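You operate a simulated robot arm through the tools that you are given. There is no shell and no other tool.

Carry out the task below with a simulated two-armed robot. There is one attempt and no reset: what you move stays moved.

## Task
On the wardrobe side of the bed, fold the hand towel in half.
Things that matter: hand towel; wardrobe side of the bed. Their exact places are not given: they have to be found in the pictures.

The check looks at the end state, three seconds after you hand in, the way a careful person would. Anything else that was tipped, shoved, dropped, spilled or broken makes it a failure. Flat cloth is picked up by pressing the open fingertips on it (5 to 10 N) and closing them slowly along it; thin cloth reads only 2 to 8 mm in the jaws.

## Robot
Two 6-joint arms with two-finger parallel grippers on one trunk, on a base that drives. Base frame: it is fixed to the floor where the robot stands at the start and does not move with it; the origin is under the middle of the robot, x ahead of it, y to its left, z up; the surface under the hand at the start is at about z = 496. Lengths are in mm, angles in degrees, forces in N, time in s.
The left shoulder is at the start at [280, 185, 973], the right one opposite. With the tool pointing down near the work surface each hand reaches from about 160 to 860 mm from the robot's upright axis, wherever it stands, measured 20 degrees to its own side. Places, roughly: wardrobe side of the bed [700, -300, 500]. Payload 1.57 kg a hand.
The tool frame of a hand sits at the grasp point between the pads (the TCP): z along the fingers, y along the line on which they close. The tips reach 30 mm beyond it. The gripper opens to 80 mm. The fingers are 17 mm wide and 12 mm thick; the gripper's body (40 by 82 mm) begins 80 mm behind the TCP.
Orientation is that of the tool frame in the base frame, as a unit quaternion [x, y, z, w]. With the fingers straight down and closing along the base's y, the tool's x points along the base's -x, its y along +y and its z along -z.

## Interface
- The arms move only by the tool arm_command. It takes "left_steps", "right_steps" or both (then of equal length, played together; a hand with none holds still); each is a list of rows, each a list of 7 numbers: the shift along the base's x, y, z in cm, then the turn, a rotation vector about the base's x, y, z in degrees, then the closure, from 0 (fully open) to 1 (shut). In form: [[dx, dy, dz, ax, ay, az, gripper], ...]. A call has 1 to 20 rows; each row is the pose to reach, as a shift and turn from the pose commanded when the call began. Each row takes 0.2 s and may step no farther than 50 mm and 8.6 degrees from the row before; otherwise, or with a gripper value out of range, the whole call is refused. Where a pose cannot be reached the arm comes as near as it can. A force on the tool above 40 N (or 10 N above the force at the start of the call, whichever is more), or a blocked arm, ends the call early, and 0.2 s more pass. The fingers move at their own pace (about 153 mm/s each) and stop on an object; they squeeze with about 33 N. The grip force told is the motor's: it shows also when the fingers shut on nothing. Time passes only in rows, and 0.2 s behind the last, so rows that repeat a pose let the fingers close. It gives the time, the measured TCP pose, the force on the tool (base axes), the opening and the grip force at its end, in the units of the frame above (readings bear some noise), with the torque about the TCP (base axes, N m) and any sound that the robot's microphone picked up, and new pictures: "views" is both (left out), scene, wrist or none (wrist: the cameras of the hands that moved).
- Cameras (640 x 400 px; columns grow to the right, rows downward): "scene" is now at [221.1, -4.7, 1394.3]; the picture's right is [-0.04, -1.00, -0.00], its down [-0.90, 0.03, -0.43] and it looks along [0.42, -0.02, -0.91] (base axes); focal length 292 px, centre (320, 200). "left" rides on the left gripper at [72, 7, -122] in its tool frame; the picture's right is [-0.09, 1.00, 0.00], its down [-0.84, -0.08, -0.54] and it looks along [-0.54, -0.05, 0.84] (tool axes); focal length 238 px, centre (320, 200). "right" rides on the right gripper at [72, -7, -122] in its tool frame; the picture's right is [0.09, 1.00, 0.00], its down [-0.84, 0.08, -0.54] and it looks along [-0.54, 0.05, 0.84] (tool axes); focal length 238 px, centre (320, 200).
- move_column(by): slides the trunk up (or, below 0, down) by that many mm; the arms and the scene camera ride with it, the base frame stays. It gives what a move gives, with no picture.
- drive_base(legs): drives the robot by 1 to 6 legs, each [ahead, turn to the left] in mm and degrees, along the robot's own axes; the way and the turn of a leg run together, so that a leg with both is an arc; at most 1500 mm and 180 degrees a leg. The arms and the cameras ride along, it lands a little off, and it stops where it bumps. It gives what a move gives, and a new picture of the scene camera.
- head_to(pan, tilt): turns the head with the scene camera to pan (to the left, within 86 degrees either way) and tilt (down, from -29 to 69), counted from straight ahead of the robot. It gives what a move gives, and a new picture of the scene camera.
- measure_at(camera, pixels): for up to 12 pixels [column, row] of the newest picture of that camera ("zoom" is the newest enlarged one), the place [x, y, z] in the base frame of the surface seen there, good to about 2 mm. It takes no simulated time.
- inspect(camera, box): a new picture of the part [left, top, right, bottom] of that camera's present view, enlarged. It takes no simulated time.
- hand_in(): hands the job in; it is judged then, once.

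Leave the grippers open and the arms clear of the work at the hand-in unless told otherwise.

The tools are called as a command line: name --argument value ..., lists and objects as JSON in quotes. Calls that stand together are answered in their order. arm_command: Moves the arms, as the interface text tells. Its arguments: {"type":"object","properties":{"left_steps":{"type":"array","items":{"type":"array","items":{"type":"number"}}},"right_steps":{"type":"array","items":{"type":"array","items":{"type":"number"}}},"views":{"type":"string","enum":["both","scene","wrist","none"]}},"required":[]} The other tools are called the same way: move_column (by) slides the trunk up or down; drive_base (legs) drives the base; head_to (pan, tilt) turns the head that bears the scene camera; measure_at (camera, pixels) gives the place of the surface under pixels of a picture; inspect (camera, box) takes an enlarged picture of a part of a camera's view; hand_in () hands the job in.

At the start:

```text
clock: 0.0
left_position: [521.0, 59.3, 659.5]
left_ee_rot: [0.0, 1.0, 0.0, 0.0]
left_wrist_force: [0.6, 0.1, 0.4]
left_moment: [0.0, -0.01, -0.02]
left_gripper_width: 79.8
left_gripper_force: 0.1
right_position: [429.6, -293.1, 671.8]
right_ee_rot: [0.0, 1.0, 0.0, 0.0]
right_wrist_force: [-0.4, 0.5, 0.4]
right_moment: [0.01, -0.01, -0.04]
right_gripper_width: 79.9
right_gripper_force: 0.1
trunk travel left (down, up): [-669.0, 321.0]
robot x, y, heading: [0.6, 3.0, 0.2]
head pan, tilt: [-2.2, 64.8]
```

scene: 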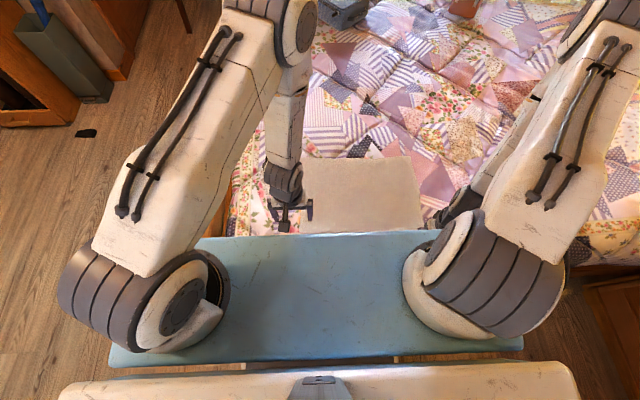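
right: 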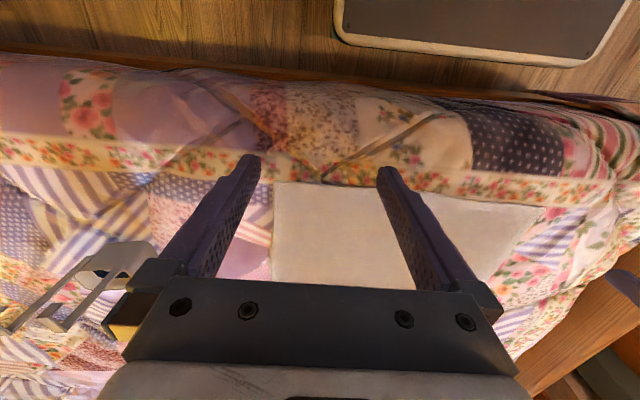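
left: 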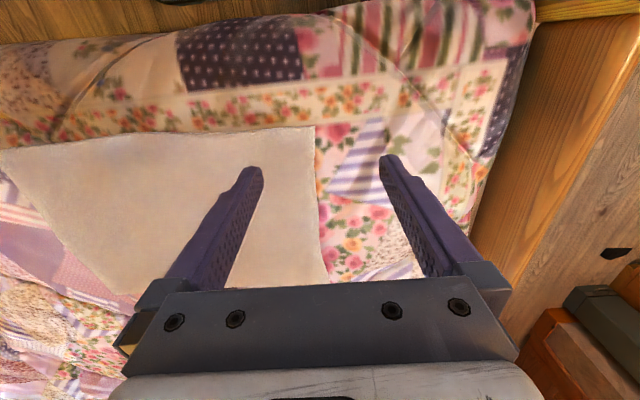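

I see a beige towel at scene pixels about (300-422, 157-233), between the hands. First I measure its corners and the quilt nearby, and take an enlarged view of it.

measure_at --camera "scene" --pixels '[[305, 160], [408, 158], [421, 228], [303, 230], [360, 195], [450, 180], [360, 130], [260, 215], [440, 100], [520, 100], [560, 230], [340, 15]]'

measure_at --camera "left" --pixels '[[312, 128], [325, 282], [5, 152], [100, 285], [200, 200], [360, 200], [340, 300], [200, 110], [500, 150], [400, 80]]'

measure_at --camera "right" --pixels '[[274, 184], [272, 270], [543, 207], [500, 265], [350, 230], [240, 230], [300, 150], [560, 240]]'

inspect --camera "scene" --box '[220, 100, 480, 260]'

head_to --pan -20 --tilt 35

```text
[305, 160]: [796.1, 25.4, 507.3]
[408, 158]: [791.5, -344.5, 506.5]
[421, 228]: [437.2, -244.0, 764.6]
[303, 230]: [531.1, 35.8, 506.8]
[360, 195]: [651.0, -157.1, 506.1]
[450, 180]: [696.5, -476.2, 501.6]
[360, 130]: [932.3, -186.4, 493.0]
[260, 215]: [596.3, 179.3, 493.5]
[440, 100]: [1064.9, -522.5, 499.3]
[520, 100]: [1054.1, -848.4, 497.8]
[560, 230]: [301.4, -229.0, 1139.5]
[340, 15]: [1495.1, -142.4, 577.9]
```

```text
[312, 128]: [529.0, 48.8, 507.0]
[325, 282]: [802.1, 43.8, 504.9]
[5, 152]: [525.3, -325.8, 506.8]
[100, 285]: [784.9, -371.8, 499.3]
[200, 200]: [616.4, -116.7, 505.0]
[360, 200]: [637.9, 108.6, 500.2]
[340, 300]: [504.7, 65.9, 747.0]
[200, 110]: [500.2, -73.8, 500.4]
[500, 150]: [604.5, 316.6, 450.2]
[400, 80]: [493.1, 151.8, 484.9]
```

```text
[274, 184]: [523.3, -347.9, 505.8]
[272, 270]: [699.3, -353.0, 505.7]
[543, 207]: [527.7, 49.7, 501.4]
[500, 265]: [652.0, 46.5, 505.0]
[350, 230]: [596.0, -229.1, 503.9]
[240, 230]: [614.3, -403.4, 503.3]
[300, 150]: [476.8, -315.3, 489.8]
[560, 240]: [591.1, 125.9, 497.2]
```

```text
2.46 times, centred on (350, 180) of scene
```

zoom: 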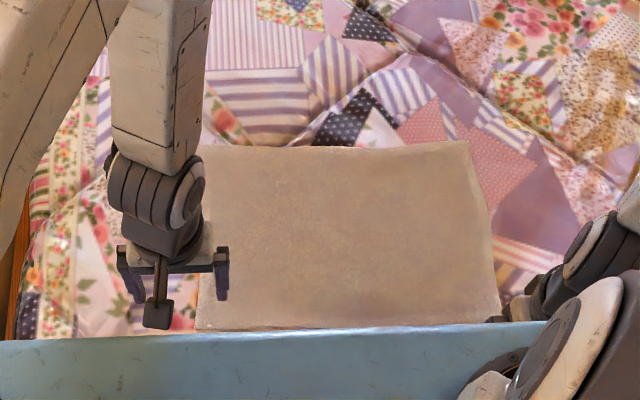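

```text
clock: 0.9
left_position: [521.8, 60.3, 660.8]
left_ee_rot: [0.0, 1.0, 0.0, 0.0]
left_wrist_force: [1.0, 0.6, 0.0]
left_moment: [-0.04, -0.01, 0.0]
left_gripper_width: 80.0
left_gripper_force: 0.1
right_position: [429.4, -292.3, 673.6]
right_ee_rot: [0.0, 1.0, -0.001, 0.0]
right_wrist_force: [-0.2, 0.7, 0.4]
right_moment: [0.01, -0.01, 0.03]
right_gripper_width: 80.1
right_gripper_force: 0.0
trunk travel left (down, up): [-669.0, 321.0]
robot x, y, heading: [-1.2, -1.2, -0.0]
head pan, tilt: [-20.0, 35.0]
```

scene: 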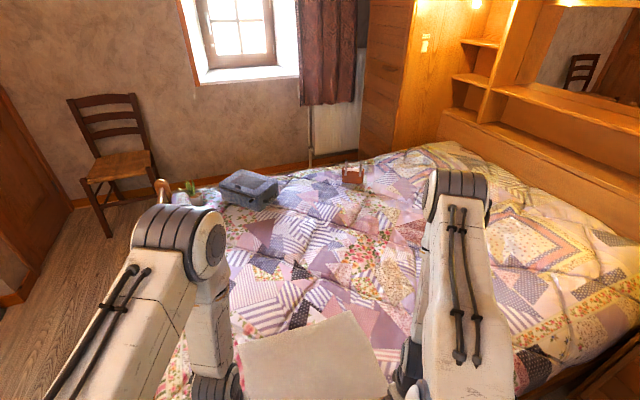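

The towel lies at x 527-797, y -350..47, top near z 506, on the side of the bed nearest to me. I'll fold the far edge (x≈797) over to the near edge (x≈527) with both hands. First I tilt the head back down and bring both hands above the far corners.

head_to --pan -12 --tilt 50

arm_command --left_steps '[[3.2, -0.6, 0, 0, 0, 0, 0.2], [6.5, -1.3, 0, 0, 0, 0, 0.4], [9.8, -2, -1, 0, 0, 0, 0.45], [13.1, -2.6, -2, 0, 0, 0, 0.45], [16.4, -3.3, -3, 0, 0, 0, 0.45], [19.7, -4, -4, 0, 0, 0, 0.45], [23, -4.6, -5, 0, 0, 0, 0.45], [26.1, -5.2, -6, 0, 0, 0, 0.45], [26.1, -5.2, -6, 0, 0, 0, 0.45]]' --right_steps '[[4.4, -0.2, 0, 0, 0, 0, 0.2], [8.8, -0.5, 0, 0, 0, 0, 0.4], [13.3, -0.8, -1, 0, 0, 0, 0.45], [17.7, -1, -2, 0, 0, 0, 0.45], [22.1, -1.3, -3, 0, 0, 0, 0.45], [26.6, -1.6, -4, 0, 0, 0, 0.45], [31, -1.8, -5.5, 0, 0, 0, 0.45], [35.3, -2, -7.3, 0, 0, 0, 0.45], [35.3, -2, -7.3, 0, 0, 0, 0.45]]'

```text
clock: 1.7
left_position: [522.0, 60.3, 660.4]
left_ee_rot: [0.0, 1.0, 0.0, -0.001]
left_wrist_force: [-0.8, -0.1, -0.5]
left_moment: [0.0, 0.01, -0.02]
left_gripper_width: 80.1
left_gripper_force: 0.0
right_position: [429.1, -291.8, 673.2]
right_ee_rot: [0.0, 1.0, 0.0, -0.001]
right_wrist_force: [0.1, -0.2, -0.5]
right_moment: [0.03, -0.01, -0.01]
right_gripper_width: 80.0
right_gripper_force: 0.0
trunk travel left (down, up): [-669.0, 321.0]
robot x, y, heading: [-1.8, 0.4, -0.2]
head pan, tilt: [-12.0, 50.0]
```

scene: 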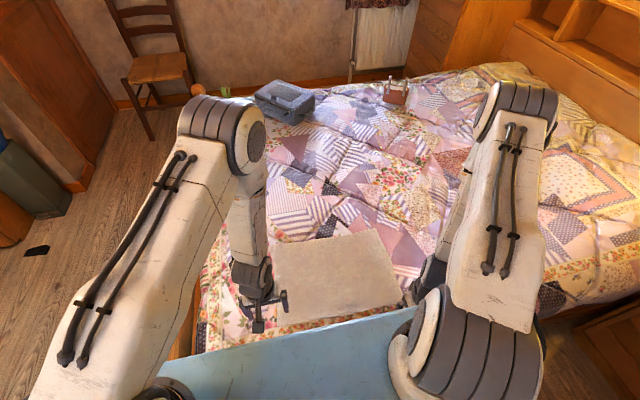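

```text
clock: 3.7
left_position: [782.4, 5.3, 598.9]
left_ee_rot: [0.0, 1.0, 0.0, 0.0]
left_wrist_force: [0.6, -0.3, 0.0]
left_moment: [-0.01, 0.0, 0.01]
left_gripper_width: 44.1
left_gripper_force: 0.0
right_position: [780.2, -315.0, 601.8]
right_ee_rot: [0.0, 1.0, 0.001, -0.001]
right_wrist_force: [-0.9, 0.6, -0.3]
right_moment: [-0.01, 0.0, -0.02]
right_gripper_width: 43.9
right_gripper_force: 0.0
trunk travel left (down, up): [-669.0, 321.0]
robot x, y, heading: [0.8, 3.5, 0.3]
head pan, tilt: [-12.0, 50.0]
```

scene: 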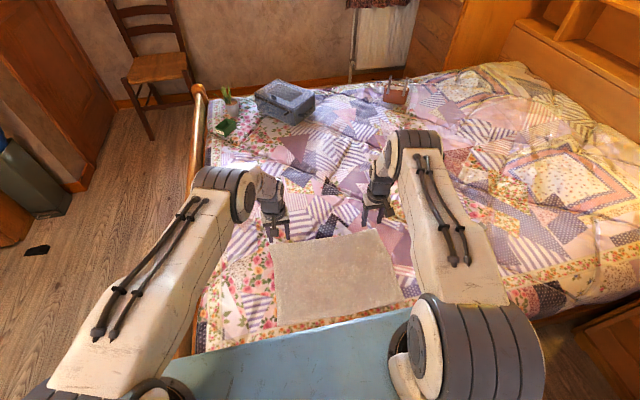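
right: 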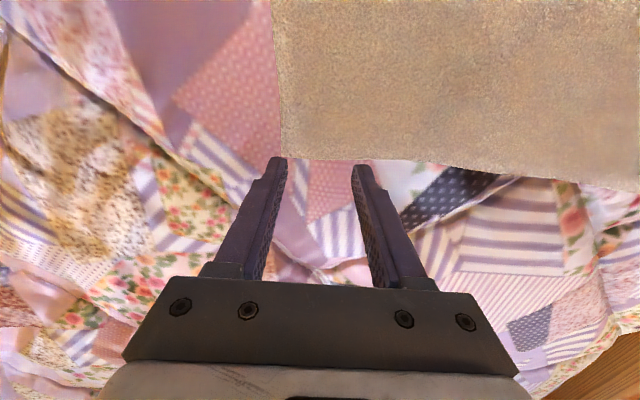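
left: 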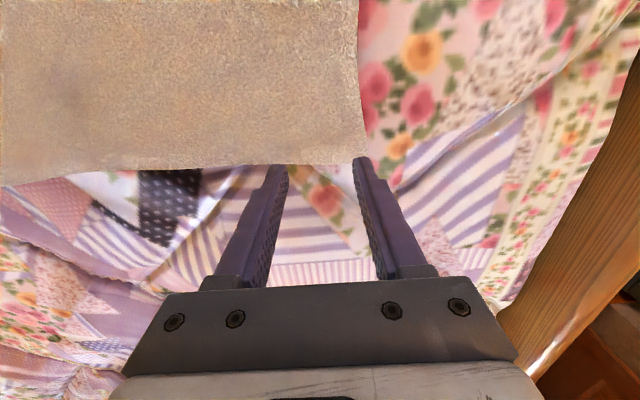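

Now the far edge shows just at the fingertips in both wrist views. I measure the edge near each corner: left at (285-365, 163), right at (283-355, 158).

measure_at --camera "left" --pixels '[[362, 158], [345, 160], [320, 161], [300, 161], [250, 163], [150, 166], [50, 175], [5, 183], [360, 60]]'

measure_at --camera "right" --pixels '[[285, 154], [300, 156], [320, 157], [340, 157], [400, 158], [500, 170], [600, 184], [277, 60]]'

```text
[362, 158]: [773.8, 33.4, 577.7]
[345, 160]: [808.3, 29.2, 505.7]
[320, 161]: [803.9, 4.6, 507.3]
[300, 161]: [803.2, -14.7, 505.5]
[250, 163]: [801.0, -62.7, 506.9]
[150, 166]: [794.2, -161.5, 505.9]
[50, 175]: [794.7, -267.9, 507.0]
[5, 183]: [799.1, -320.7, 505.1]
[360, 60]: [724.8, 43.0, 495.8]
```

```text
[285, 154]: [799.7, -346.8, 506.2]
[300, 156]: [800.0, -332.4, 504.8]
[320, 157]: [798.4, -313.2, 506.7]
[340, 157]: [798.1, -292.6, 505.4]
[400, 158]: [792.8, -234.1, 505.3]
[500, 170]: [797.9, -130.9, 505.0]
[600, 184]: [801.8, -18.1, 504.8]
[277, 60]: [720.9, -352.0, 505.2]
```

Edge: x≈803 on the left and x≈798 on the right. I shift the hands slightly forward, to 12 mm inside the edge, and go down to just above the cloth (TCP 540).

arm_command --left_steps '[[0.4, 0.1, -2, 0, 0, 0, 0.45], [0.8, 0.2, -4, 0, 0, 0, 0.45], [0.8, 0.2, -5.0, 0, 0, 0, 0.45], [0.8, 0.2, -5.8, 0, 0, 0, 0.45], [0.8, 0.2, -5.8, 0, 0, 0, 0.45]]' --right_steps '[[0.4, 0.1, -2, 0, 0, 0, 0.45], [0.7, 0.2, -4, 0, 0, 0, 0.45], [0.7, 0.2, -5.0, 0, 0, 0, 0.45], [0.7, 0.2, -5.8, 0, 0, 0, 0.45], [0.7, 0.2, -5.8, 0, 0, 0, 0.45]]' --views "wrist"

```text
clock: 4.9
left_position: [790.6, 10.1, 542.0]
left_ee_rot: [0.0, 1.0, -0.001, 0.0]
left_wrist_force: [-0.1, -0.1, 0.5]
left_moment: [-0.03, 0.0, 0.02]
left_gripper_width: 44.3
left_gripper_force: 0.1
right_position: [789.2, -311.0, 542.8]
right_ee_rot: [0.0, 1.0, 0.0, 0.0]
right_wrist_force: [0.2, 0.2, -0.6]
right_moment: [0.01, -0.01, -0.02]
right_gripper_width: 43.9
right_gripper_force: 0.1
trunk travel left (down, up): [-669.0, 321.0]
robot x, y, heading: [-2.1, -2.5, -0.2]
head pan, tilt: [-12.0, 50.0]
```

right: 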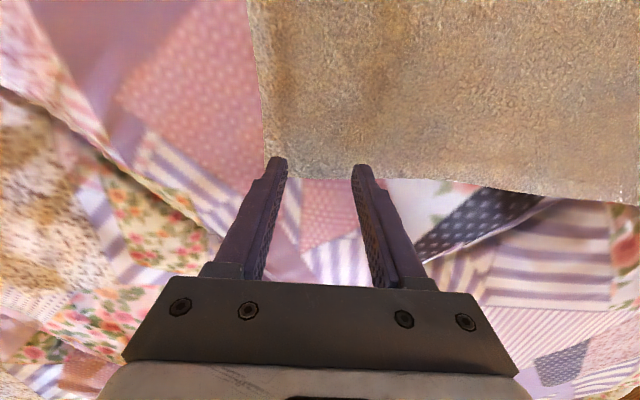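
left: 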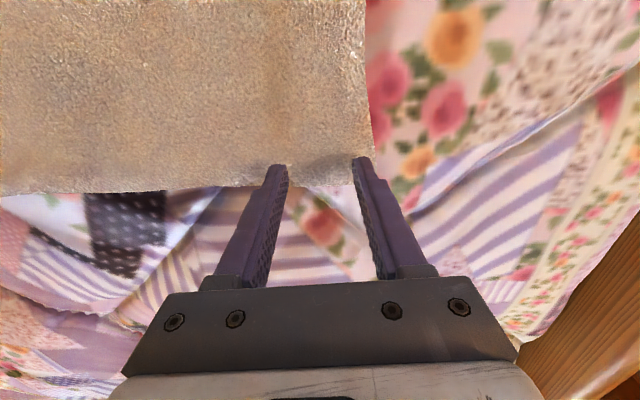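

The tips are about 12 mm inside the edge on both sides. Next I press down slowly while watching the force.

arm_command --left_steps '[[0, 0, -0.2, 0, 0, 0, 0.45], [0, 0, -0.4, 0, 0, 0, 0.45], [0, 0, -0.6, 0, 0, 0, 0.45], [0, 0, -0.7, 0, 0, 0, 0.45]]' --right_steps '[[0, 0, -0.2, 0, 0, 0, 0.45], [0, 0, -0.4, 0, 0, 0, 0.45], [0, 0, -0.6, 0, 0, 0, 0.45], [0, 0, -0.7, 0, 0, 0, 0.45]]' --views "none"

```text
clock: 5.9
left_position: [791.1, 9.9, 535.6]
left_ee_rot: [0.0, 1.0, 0.0, 0.0]
left_wrist_force: [-0.3, 0.0, 0.2]
left_moment: [0.02, -0.02, -0.01]
left_gripper_width: 44.0
left_gripper_force: 0.0
right_position: [790.4, -310.3, 536.8]
right_ee_rot: [0.0, 1.0, 0.0, 0.001]
right_wrist_force: [-0.3, -0.5, 1.4]
right_moment: [-0.02, -0.01, 0.02]
right_gripper_width: 43.9
right_gripper_force: 0.0
trunk travel left (down, up): [-669.0, 321.0]
robot x, y, heading: [1.0, 1.0, 0.3]
head pan, tilt: [-12.0, 50.0]
```

Contact is only just beginning on the right side. I go down another 2 mm.

arm_command --left_steps '[[0, 0, -0.1, 0, 0, 0, 0.45], [0, 0, -0.2, 0, 0, 0, 0.45], [0, 0, -0.3, 0, 0, 0, 0.45]]' --right_steps '[[0, 0, -0.1, 0, 0, 0, 0.45], [0, 0, -0.2, 0, 0, 0, 0.45], [0, 0, -0.2, 0, 0, 0, 0.45]]' --views "none"

```text
clock: 6.7
left_position: [789.4, 8.4, 534.6]
left_ee_rot: [0.0, 1.0, 0.0, 0.001]
left_wrist_force: [1.7, 1.1, 3.7]
left_moment: [0.02, -0.07, -0.02]
left_gripper_width: 44.2
left_gripper_force: 0.1
right_position: [789.0, -310.9, 532.6]
right_ee_rot: [0.0, 1.0, 0.0, 0.0]
right_wrist_force: [-0.2, 0.0, 9.4]
right_moment: [-0.01, -0.02, -0.03]
right_gripper_width: 44.1
right_gripper_force: 0.0
trunk travel left (down, up): [-669.0, 321.0]
robot x, y, heading: [0.8, -1.5, -0.0]
head pan, tilt: [-12.0, 50.0]
```

Right presses 9.4 N, left 3.7 N. I lower the left 1 mm more and then close both slowly along the cloth.

arm_command --left_steps '[[0, 0, -0.1, 0, 0, 0, 0.45], [0, 0, -0.1, 0, 0, 0, 0.5], [0, 0, -0.1, 0, 0, 0, 0.55], [0, 0, -0.1, 0, 0, 0, 0.6], [0, 0, -0.1, 0, 0, 0, 0.65], [0, 0, -0.1, 0, 0, 0, 0.7], [0, 0, -0.1, 0, 0, 0, 0.75], [0, 0, -0.1, 0, 0, 0, 0.8], [0, 0, -0.1, 0, 0, 0, 0.85], [0, 0, -0.1, 0, 0, 0, 0.9], [0, 0, -0.1, 0, 0, 0, 0.95], [0, 0, -0.1, 0, 0, 0, 1], [0, 0, -0.1, 0, 0, 0, 1], [0, 0, -0.1, 0, 0, 0, 1]]' --right_steps '[[0, 0, 0, 0, 0, 0, 0.45], [0, 0, 0, 0, 0, 0, 0.5], [0, 0, 0, 0, 0, 0, 0.55], [0, 0, 0, 0, 0, 0, 0.6], [0, 0, 0, 0, 0, 0, 0.65], [0, 0, 0, 0, 0, 0, 0.7], [0, 0, 0, 0, 0, 0, 0.75], [0, 0, 0, 0, 0, 0, 0.8], [0, 0, 0, 0, 0, 0, 0.85], [0, 0, 0, 0, 0, 0, 0.9], [0, 0, 0, 0, 0, 0, 0.95], [0, 0, 0, 0, 0, 0, 1], [0, 0, 0, 0, 0, 0, 1], [0, 0, 0, 0, 0, 0, 1]]'

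```text
clock: 9.7
left_position: [787.7, 10.0, 531.8]
left_ee_rot: [0.0, 1.0, 0.001, 0.001]
left_wrist_force: [0.5, -7.1, 12.2]
left_moment: [-0.19, -0.03, 0.05]
left_gripper_width: 3.9
left_gripper_force: 24.6
right_position: [788.8, -311.1, 533.3]
right_ee_rot: [0.0, 1.0, 0.0, 0.0]
right_wrist_force: [-1.2, 4.5, 11.9]
right_moment: [0.1, 0.04, 0.02]
right_gripper_width: 4.3
right_gripper_force: 24.9
trunk travel left (down, up): [-669.0, 321.0]
robot x, y, heading: [1.3, 1.2, -0.2]
head pan, tilt: [-12.0, 50.0]
```

scene: 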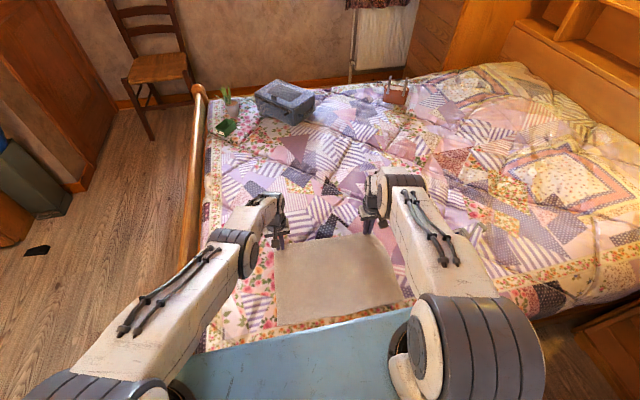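
right: 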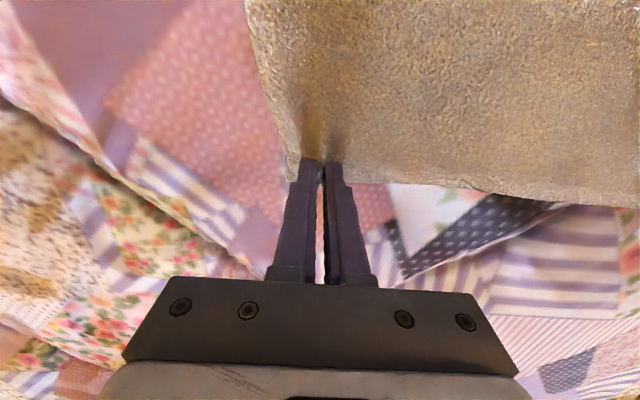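
left: 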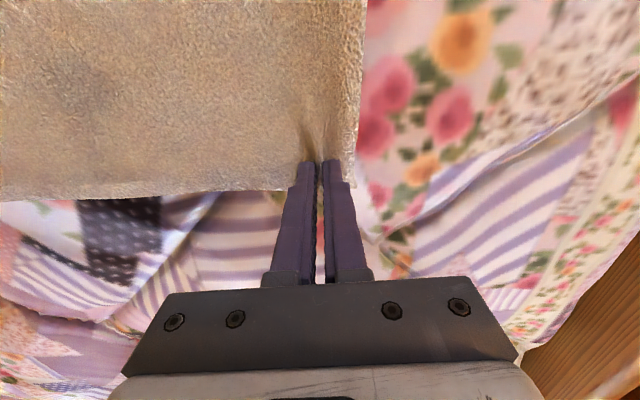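

Both jaws read about 4 mm with 25 N, so each holds a cloth ridge. I lift 5 cm, slightly toward me, and check that the cloth came along.

arm_command --left_steps '[[0, 0, 0.7, 0, 0, 0, 1], [0, 0, 1.5, 0, 0, 0, 1], [-0.2, 0, 2.5, 0, 0, 0, 1], [-0.4, 0, 3.5, 0, 0, 0, 1], [-0.7, 0, 4.3, 0, 0, 0, 1], [-1, 0, 5, 0, 0, 0, 1]]' --right_steps '[[0, 0, 0.7, 0, 0, 0, 1], [0, 0, 1.5, 0, 0, 0, 1], [-0.2, 0, 2.5, 0, 0, 0, 1], [-0.4, 0, 3.5, 0, 0, 0, 1], [-0.7, 0, 4.3, 0, 0, 0, 1], [-1, 0, 5, 0, 0, 0, 1]]'

```text
clock: 11.1
left_position: [780.5, 8.7, 581.4]
left_ee_rot: [0.0, 1.0, 0.0, 0.0]
left_wrist_force: [1.1, -6.7, 1.1]
left_moment: [-0.17, -0.03, 0.0]
left_gripper_width: 4.0
left_gripper_force: 24.7
right_position: [779.3, -311.1, 581.2]
right_ee_rot: [0.001, 1.0, 0.0, 0.0]
right_wrist_force: [-0.1, 6.1, 0.7]
right_moment: [0.19, 0.03, 0.02]
right_gripper_width: 4.0
right_gripper_force: 24.4
trunk travel left (down, up): [-669.0, 321.0]
robot x, y, heading: [0.7, -0.2, 0.1]
head pan, tilt: [-12.0, 50.0]
```

scene: 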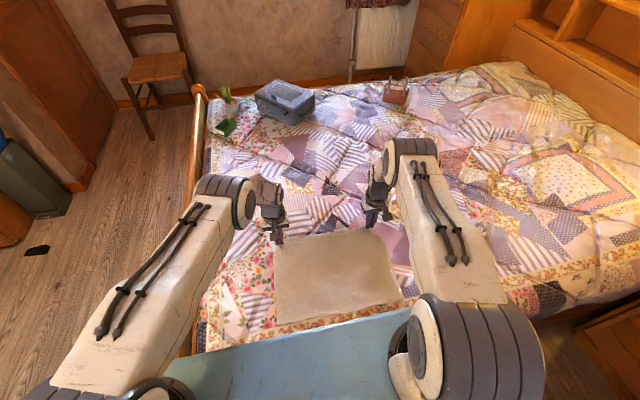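
right: 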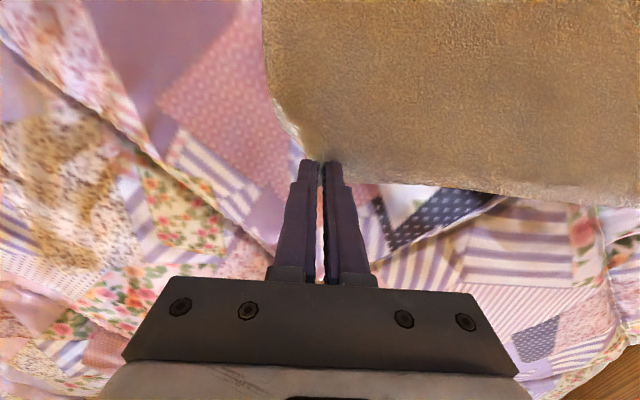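
left: 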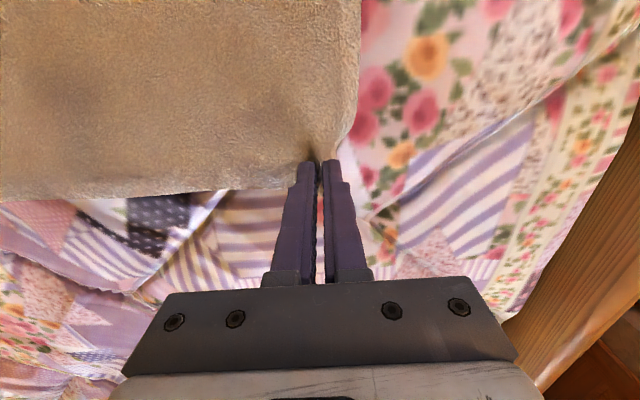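

Both corners are held and the edge is lifted. I carry it over in an arc toward me around the fold line x≈664, stopping above the near edge to look.

arm_command --left_steps '[[-0.9, -0.2, 1.7, 0, 0, 0, 1], [-2.0, -0.3, 3.3, 0, 0, 0, 1], [-3.6, -0.3, 4.7, 0, 0, 0, 1], [-5.4, -0.3, 5.9, 0, 0, 0, 1], [-7.4, -0.3, 6.5, 0, 0, 0, 1], [-9.4, -0.3, 6.9, 0, 0, 0, 1], [-11.6, -0.3, 7.0, 0, 0, 0, 1], [-13.8, -0.3, 6.7, 0, 0, 0, 1], [-15.9, -0.3, 6.0, 0, 0, 0, 1], [-17.9, -0.3, 5.0, 0, 0, 0, 1], [-19.7, -0.3, 3.8, 0, 0, 0, 1], [-21.2, -0.3, 2.5, 0, 0, 0, 1], [-22.4, -0.3, 1.0, 0, 0, 0, 1], [-22.4, -0.3, 1.0, 0, 0, 0, 1]]' --right_steps '[[-0.9, 0.2, 1.7, 0, 0, 0, 1], [-2.0, 0.3, 3.3, 0, 0, 0, 1], [-3.6, 0.3, 4.7, 0, 0, 0, 1], [-5.4, 0.3, 5.9, 0, 0, 0, 1], [-7.4, 0.3, 6.5, 0, 0, 0, 1], [-9.4, 0.3, 6.9, 0, 0, 0, 1], [-11.6, 0.3, 7.0, 0, 0, 0, 1], [-13.8, 0.3, 6.7, 0, 0, 0, 1], [-15.9, 0.3, 6.0, 0, 0, 0, 1], [-17.9, 0.3, 5.0, 0, 0, 0, 1], [-19.7, 0.3, 3.8, 0, 0, 0, 1], [-21.2, 0.3, 2.5, 0, 0, 0, 1], [-22.4, 0.3, 1.0, 0, 0, 0, 1], [-22.4, 0.3, 1.0, 0, 0, 0, 1]]'

inspect --camera "scene" --box '[220, 180, 460, 340]'

```text
clock: 14.1
left_position: [556.3, 6.9, 590.9]
left_ee_rot: [0.0, 1.0, 0.0, 0.0]
left_wrist_force: [0.4, -2.9, 0.0]
left_moment: [-0.08, -0.03, 0.02]
left_gripper_width: 4.0
left_gripper_force: 24.9
right_position: [555.9, -308.5, 592.7]
right_ee_rot: [0.0, 1.0, 0.0, -0.002]
right_wrist_force: [-0.4, 2.1, -0.3]
right_moment: [0.05, -0.02, 0.02]
right_gripper_width: 3.9
right_gripper_force: 24.9
trunk travel left (down, up): [-669.0, 321.0]
robot x, y, heading: [0.7, -4.2, -0.0]
head pan, tilt: [-12.0, 50.0]
```

scene: 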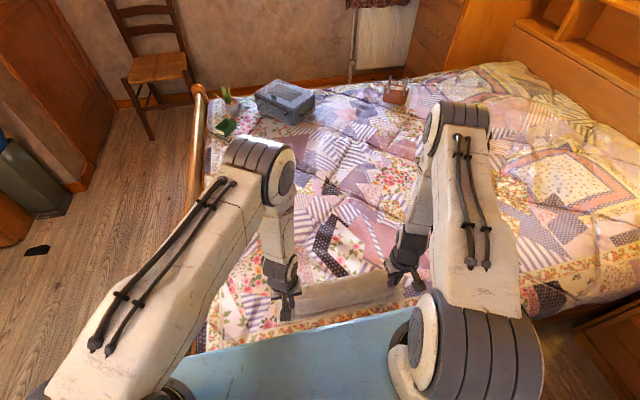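
right: 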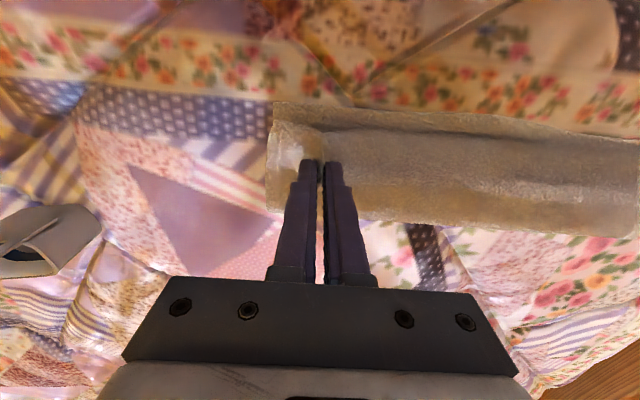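
left: 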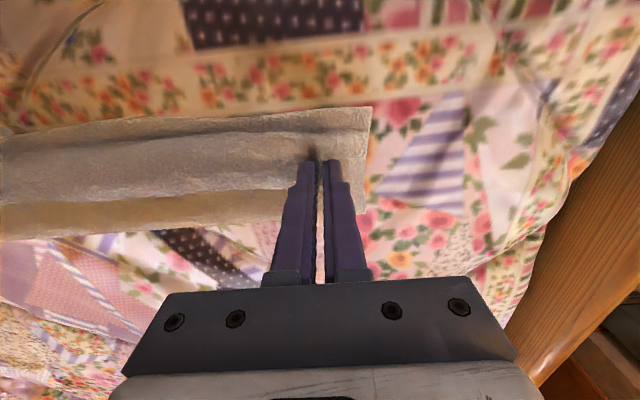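

```text
2.50 times, centred on (340, 260) of scene
```

zoom: 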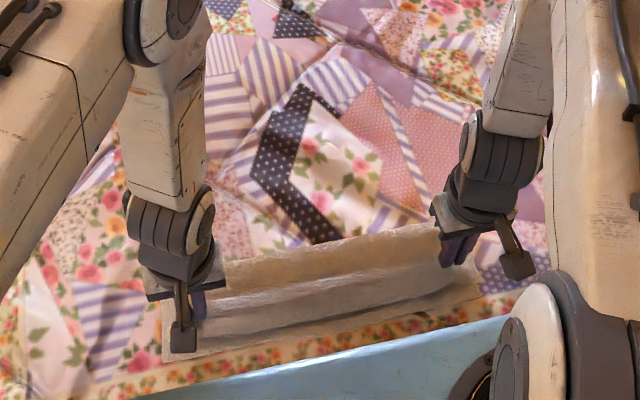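

The fold is going well: the upper layer's edge is visible at about left (200,138) and the lower layer's near edge at about (200,120). I measure both edges and the back fold line.

measure_at --camera "left" --pixels '[[367, 108], [200, 121], [50, 134], [200, 136], [200, 145], [200, 170], [200, 205], [200, 222], [350, 160], [362, 205], [50, 235], [5, 130]]'

measure_at --camera "right" --pixels '[[274, 105], [350, 109], [450, 116], [350, 128], [350, 140], [450, 150], [400, 175], [400, 200], [400, 220], [275, 150], [272, 208], [290, 160]]'

inspect --camera "left" --box '[200, 80, 400, 220]'

inspect --camera "right" --box '[240, 80, 440, 220]'

```text
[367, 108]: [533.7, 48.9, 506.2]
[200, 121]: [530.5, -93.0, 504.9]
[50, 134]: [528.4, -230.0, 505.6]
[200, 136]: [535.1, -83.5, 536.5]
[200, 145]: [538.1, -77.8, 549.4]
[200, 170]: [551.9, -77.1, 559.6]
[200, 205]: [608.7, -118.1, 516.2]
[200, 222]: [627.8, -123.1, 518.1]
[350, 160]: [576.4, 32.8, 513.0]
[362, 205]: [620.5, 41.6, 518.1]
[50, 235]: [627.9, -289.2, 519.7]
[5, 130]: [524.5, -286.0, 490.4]
```

```text
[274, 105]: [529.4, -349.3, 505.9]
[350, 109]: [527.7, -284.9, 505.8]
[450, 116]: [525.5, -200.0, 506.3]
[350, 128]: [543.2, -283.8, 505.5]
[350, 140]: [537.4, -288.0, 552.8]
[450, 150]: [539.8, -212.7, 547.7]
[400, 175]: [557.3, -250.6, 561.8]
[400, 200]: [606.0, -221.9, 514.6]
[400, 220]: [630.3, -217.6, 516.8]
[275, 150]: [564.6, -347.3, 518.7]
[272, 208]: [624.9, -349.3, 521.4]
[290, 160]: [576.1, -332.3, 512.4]
```

```text
2.86 times, centred on (300, 150) of left
```

zoom: 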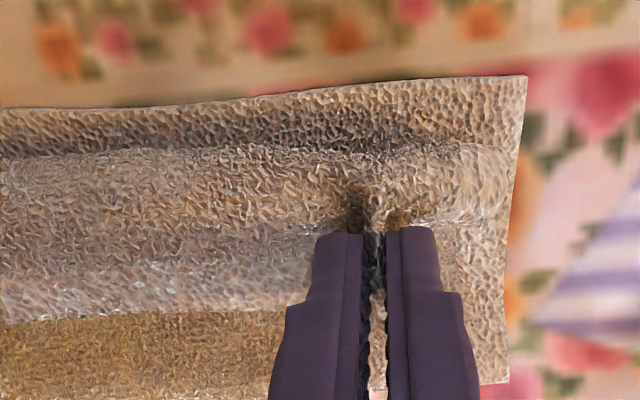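

```text
2.86 times, centred on (340, 150) of right
```

zoom: 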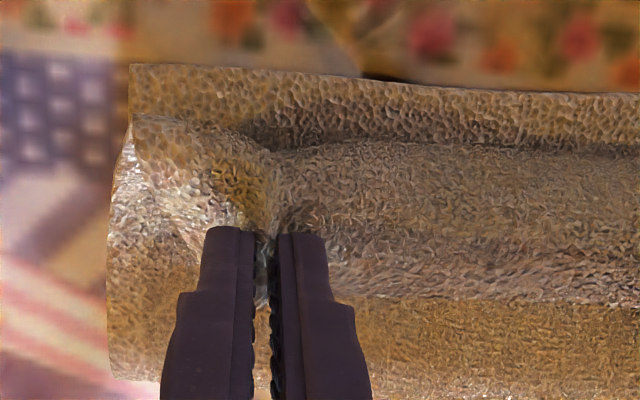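

The cloth leaves the fingers toward me and curls back, because the edge still points away from me in the jaws. I check where the back fold line lies in the scene view before continuing.

inspect --camera "scene" --box '[270, 250, 430, 350]'

measure_at --camera "scene" --pixels '[[310, 283], [340, 277], [370, 270], [340, 285], [340, 293], [340, 300], [340, 306], [340, 311], [380, 268], [380, 280], [330, 276], [360, 268]]'

```text
4.00 times, centred on (350, 300) of scene
```

zoom: 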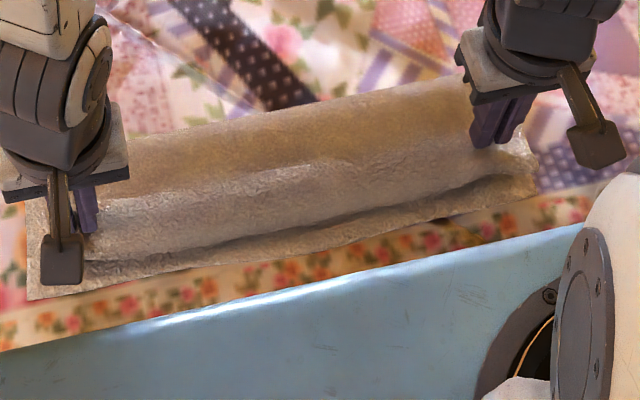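

```text
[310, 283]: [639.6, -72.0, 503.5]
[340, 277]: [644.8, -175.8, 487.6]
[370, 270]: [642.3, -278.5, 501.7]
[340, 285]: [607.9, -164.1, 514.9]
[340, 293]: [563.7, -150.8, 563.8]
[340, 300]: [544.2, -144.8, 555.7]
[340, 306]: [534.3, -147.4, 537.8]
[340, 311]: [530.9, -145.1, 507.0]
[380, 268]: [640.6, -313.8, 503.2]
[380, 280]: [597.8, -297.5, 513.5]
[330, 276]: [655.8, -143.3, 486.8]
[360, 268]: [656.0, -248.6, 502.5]
```

The back fold sits at x≈640, 25 mm short of the middle. I'll swing the hands back up and forward so the lower half lies flat again, then tilt the fingers so the edge faces up and out before coming over again. First I check the heights of the bed's rim and the blue platform, because the tilted hand will hang over them.

measure_at --camera "scene" --pixels '[[340, 320], [340, 330], [340, 350], [300, 335], [280, 345], [390, 312], [250, 380], [310, 324], [230, 345], [340, 316]]'

arm_command --left_steps '[[1.2, 0, 1.7, 0, 0, 0, 1], [2.8, 0, 3.2, 0, 0, 0, 1], [4.8, 0, 4.5, 0, 0, 0, 1], [7, 0, 5.2, 0, 0, 0, 1], [9.2, 0, 5.6, 0, 0, 0, 1], [11.4, 0, 5.6, 0, 0, 0, 1], [13.4, 0, 5.3, 0, 0, 0, 1], [15, 0, 4.5, 0, 0, 0, 1], [15, 0, 4.5, 0, 0, 0, 1]]' --right_steps '[[1.2, 0, 1.7, 0, 0, 0, 1], [2.8, 0, 3.2, 0, 0, 0, 1], [4.8, 0, 4.5, 0, 0, 0, 1], [7, 0, 5.2, 0, 0, 0, 1], [9.2, 0, 5.6, 0, 0, 0, 1], [11.4, 0, 5.6, 0, 0, 0, 1], [13.4, 0, 5.3, 0, 0, 0, 1], [15, 0, 4.5, 0, 0, 0, 1], [15, 0, 4.5, 0, 0, 0, 1]]'

```text
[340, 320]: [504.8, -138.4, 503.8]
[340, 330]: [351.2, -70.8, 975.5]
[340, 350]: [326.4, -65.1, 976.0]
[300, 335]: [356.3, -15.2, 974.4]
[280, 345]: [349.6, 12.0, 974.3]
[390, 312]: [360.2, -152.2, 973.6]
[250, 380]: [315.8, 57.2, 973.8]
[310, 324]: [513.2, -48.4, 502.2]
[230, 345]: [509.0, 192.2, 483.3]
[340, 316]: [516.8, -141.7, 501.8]
```

```text
clock: 16.1
left_position: [706.7, 5.8, 634.8]
left_ee_rot: [0.0, 1.0, 0.0, 0.0]
left_wrist_force: [-0.1, -2.0, 0.1]
left_moment: [-0.04, -0.02, -0.02]
left_gripper_width: 3.7
left_gripper_force: 25.1
right_position: [706.9, -307.3, 637.7]
right_ee_rot: [0.0, 1.0, 0.0, 0.0]
right_wrist_force: [-0.3, 2.2, 0.1]
right_moment: [0.02, -0.03, 0.0]
right_gripper_width: 3.9
right_gripper_force: 25.0
trunk travel left (down, up): [-669.0, 321.0]
robot x, y, heading: [-1.8, 0.4, 0.1]
head pan, tilt: [-12.0, 50.0]
```

scene: 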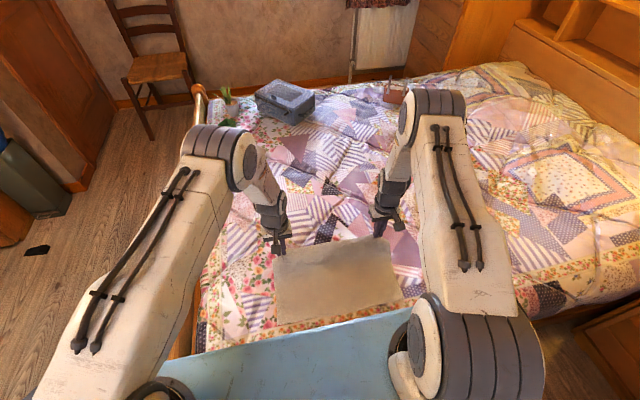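
right: 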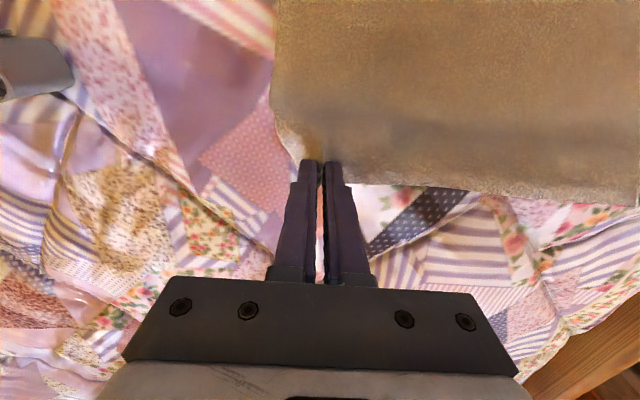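
left: 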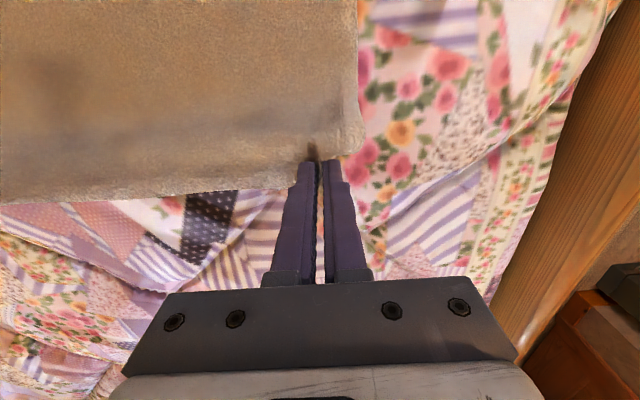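

The lower half lies flat again. The platform is far above (z≈975), so it is no obstacle. I swing over a second time while tilting the fingers by 60° (tips forward), so the held edge points up and the cloth hangs below it.

arm_command --left_steps '[[-0.8, 0, 0.5, 0, -8, 0, 1], [-1.8, 0, 0.9, 0, -16, 0, 1], [-3.1, 0, 1.1, 0, -24, 0, 1], [-4.4, 0, 1.2, 0, -32, 0, 1], [-5.9, 0, 1.2, 0, -40, 0, 1], [-7.5, 0, 0.8, 0, -48, 0, 1], [-9.1, 0, 0.3, 0, -54, 0, 1], [-10.8, 0, -0.5, 0, -60, 0, 1], [-12.2, 0, -1.3, 0, -60, 0, 1], [-13.6, 0, -2.3, 0, -60, 0, 1], [-14.9, 0, -3.5, 0, -60, 0, 1], [-14.9, 0, -3.5, 0, -60, 0, 1]]' --right_steps '[[-0.8, 0, 0.5, 0, -8, 0, 1], [-1.8, 0, 0.9, 0, -16, 0, 1], [-3.1, 0, 1.1, 0, -24, 0, 1], [-4.4, 0, 1.2, 0, -32, 0, 1], [-5.9, 0, 1.2, 0, -40, 0, 1], [-7.5, 0, 0.8, 0, -48, 0, 1], [-9.1, 0, 0.3, 0, -54, 0, 1], [-10.8, 0, -0.5, 0, -60, 0, 1], [-12.2, 0, -1.3, 0, -60, 0, 1], [-13.6, 0, -2.3, 0, -60, 0, 1], [-14.9, 0, -3.5, 0, -60, 0, 1], [-14.9, 0, -3.5, 0, -60, 0, 1]]'

inspect --camera "scene" --box '[250, 220, 450, 345]'

```text
clock: 18.6
left_position: [654.6, -228.1, 654.8]
left_ee_rot: [-0.057, 0.843, -0.052, 0.533]
left_wrist_force: [-0.4, -0.3, 0.6]
left_moment: [0.04, 0.03, 0.01]
left_gripper_width: 3.8
left_gripper_force: 24.5
left hand out of reach, approached as far as the arm can: row 2, 3, 4, 5, 6, 7, 8, 9, 10, 11, 12
right_position: [652.4, -477.5, 530.7]
right_ee_rot: [0.004, 0.864, 0.031, 0.503]
right_wrist_force: [-0.5, 0.2, 4.6]
right_moment: [0.06, -0.04, 0.05]
right_gripper_width: 4.0
right_gripper_force: 24.6
right hand out of reach, approached as far as the arm can: row 1, 2, 3, 4, 5, 6, 7, 8, 9, 10, 11, 12
trunk travel left (down, up): [-669.0, 321.0]
robot x, y, heading: [0.6, -2.3, 0.3]
head pan, tilt: [-12.0, 50.0]
stopped in row 12 (left hand): the arm was blocked; the commanded pose is now the measured one
```

scene: 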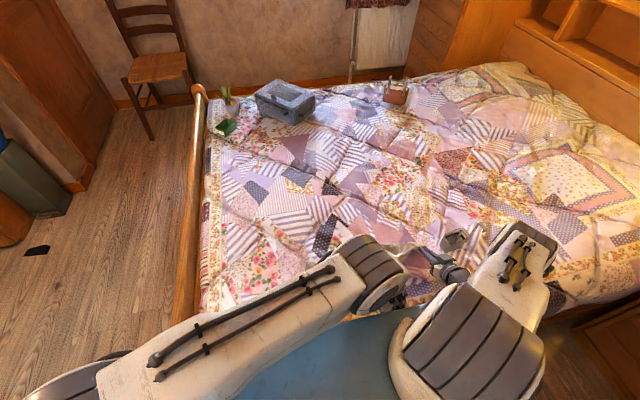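
right: 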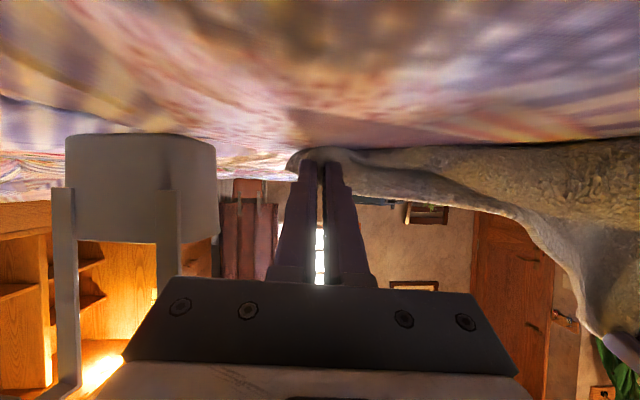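
left: 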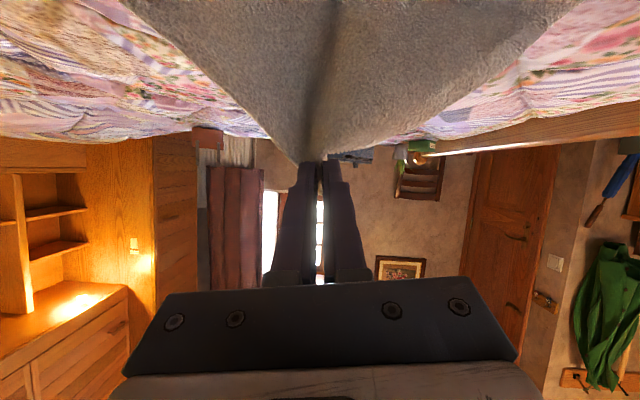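

```text
3.20 times, centred on (350, 282) of scene
```

zoom: 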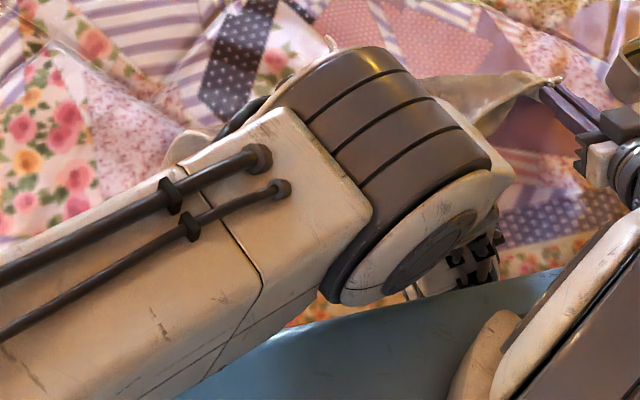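

Tilting is not reachable for these arms: they swung sideways, though both still hold the cloth and forces are small. I turn back toward vertical gradually and return to the earlier places, first part only, then look.

arm_command --left_steps '[[0.5, 2.5, 0.5, 0.7, 7.2, -0.8, 1], [1, 5, 1, 1.4, 14.4, -1.5, 1], [1.8, 8, 1, 2.1, 21.5, -2.3, 1], [2.5, 11, 1, 2.8, 28.7, -3.1, 1]]' --right_steps '[[0.5, 1.5, 2, -0.4, 7, 0, 1], [1, 3, 4, -0.8, 14, 0.1, 1], [1.8, 5.5, 6.5, -1.2, 21, 0.1, 1], [2.5, 8, 8.5, -1.6, 28, 0.2, 1]]'

```text
clock: 19.6
left_position: [687.6, -124.6, 663.9]
left_ee_rot: [-0.031, 0.952, -0.024, 0.303]
left_wrist_force: [0.0, -0.2, -0.9]
left_moment: [0.02, -0.03, 0.03]
left_gripper_width: 3.6
left_gripper_force: 24.6
left hand out of reach, approached as far as the arm can: row 1, 2, 3, 4
right_position: [689.1, -408.4, 619.0]
right_ee_rot: [0.005, 0.962, 0.025, 0.273]
right_wrist_force: [-0.2, 0.3, -0.1]
right_moment: [0.04, -0.02, 0.02]
right_gripper_width: 3.8
right_gripper_force: 24.7
right hand out of reach, approached as far as the arm can: row 1, 2, 3, 4
trunk travel left (down, up): [-669.0, 321.0]
robot x, y, heading: [0.0, -2.2, -0.3]
head pan, tilt: [-12.0, 50.0]
```

scene: 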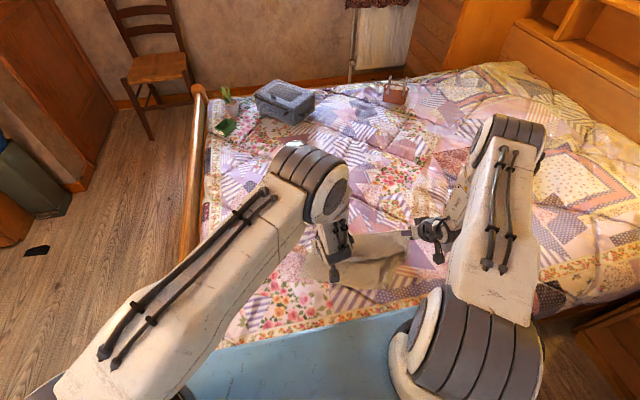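
right: 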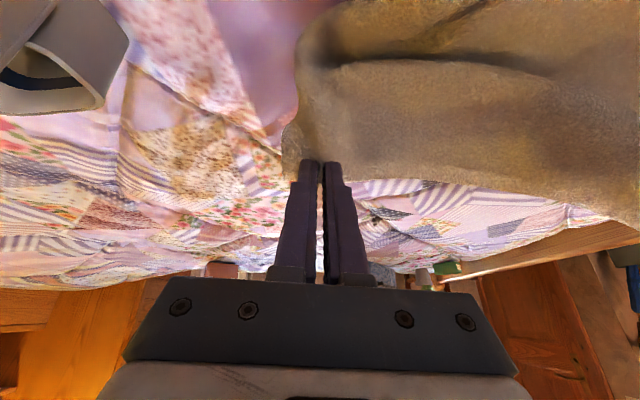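
left: 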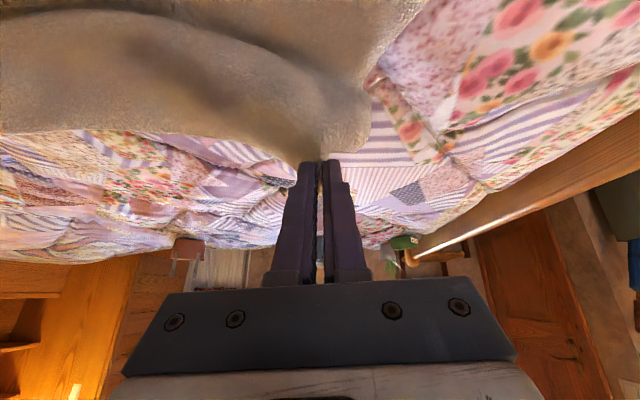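

Recovering well: both arms are coming back. I complete the return to vertical fingers over x≈706.

arm_command --left_steps '[[0.6, 3, 0, 0.7, 7.2, -0.8, 1], [1.2, 6, 0, 1.4, 14.4, -1.5, 1], [1.8, 9, -0.5, 2.1, 21.5, -2.3, 1], [2.3, 11, -1, 2.8, 28.7, -3.1, 1], [2.6, 12.4, -1.5, 3.5, 35.8, -3.8, 1], [2.6, 12.4, -1.5, 3.5, 35.8, -3.8, 1]]' --right_steps '[[0.6, 2.5, 1, -0.4, 6.5, 0, 1], [1.2, 5, 2, -0.8, 13, 0.1, 1], [1.8, 7, 2.8, -1.2, 19.5, 0.2, 1], [2.4, 8.5, 3.2, -1.6, 26, 0.2, 1], [2.9, 9, 3.4, -2.1, 32.3, 0.3, 1], [2.9, 9, 3.4, -2.1, 32.3, 0.3, 1]]'

inspect --camera "scene" --box '[220, 200, 460, 350]'

```text
clock: 21.1
left_position: [714.2, -1.2, 647.9]
left_ee_rot: [0.001, 1.0, 0.001, -0.001]
left_wrist_force: [-0.8, -1.3, -0.5]
left_moment: [-0.06, -0.01, 0.01]
left_gripper_width: 3.6
left_gripper_force: 24.1
left hand out of reach, approached as far as the arm can: row 3, 4
right_position: [721.7, -314.1, 650.8]
right_ee_rot: [0.009, 1.0, 0.006, 0.001]
right_wrist_force: [-1.0, -0.1, -0.2]
right_moment: [0.26, -0.01, 0.04]
right_gripper_width: 4.0
right_gripper_force: 24.6
right hand out of reach, approached as far as the arm can: row 3, 4, 5
trunk travel left (down, up): [-669.0, 321.0]
robot x, y, heading: [-3.6, 1.5, -0.2]
head pan, tilt: [-12.0, 50.0]
```

scene: 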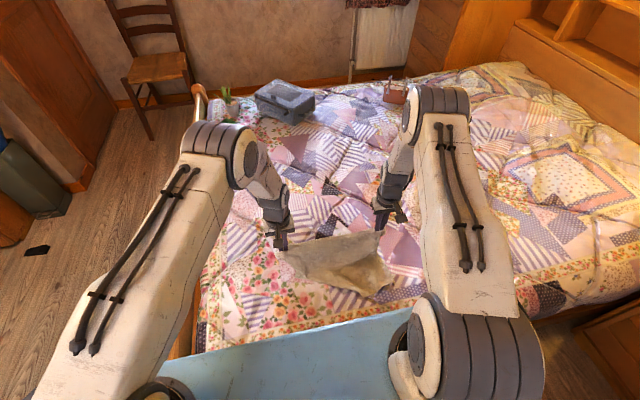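
right: 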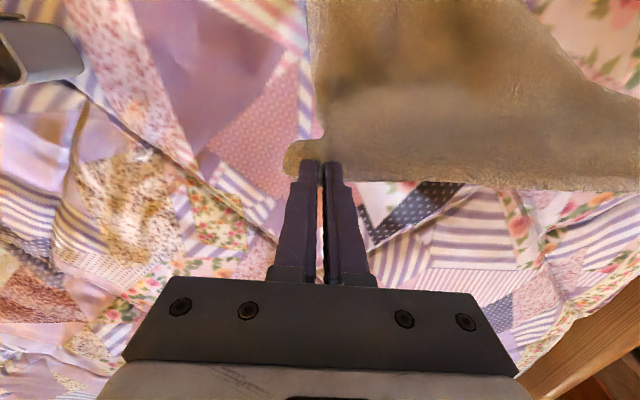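
left: 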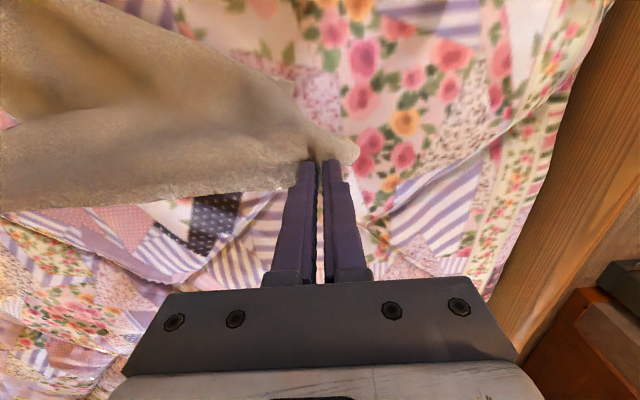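

```text
2.67 times, centred on (340, 275) of scene
```

zoom: 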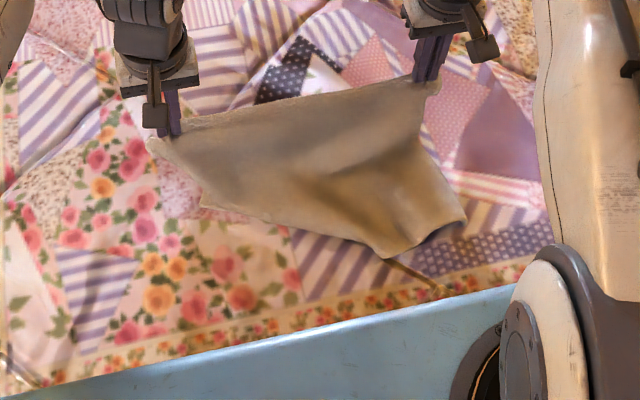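

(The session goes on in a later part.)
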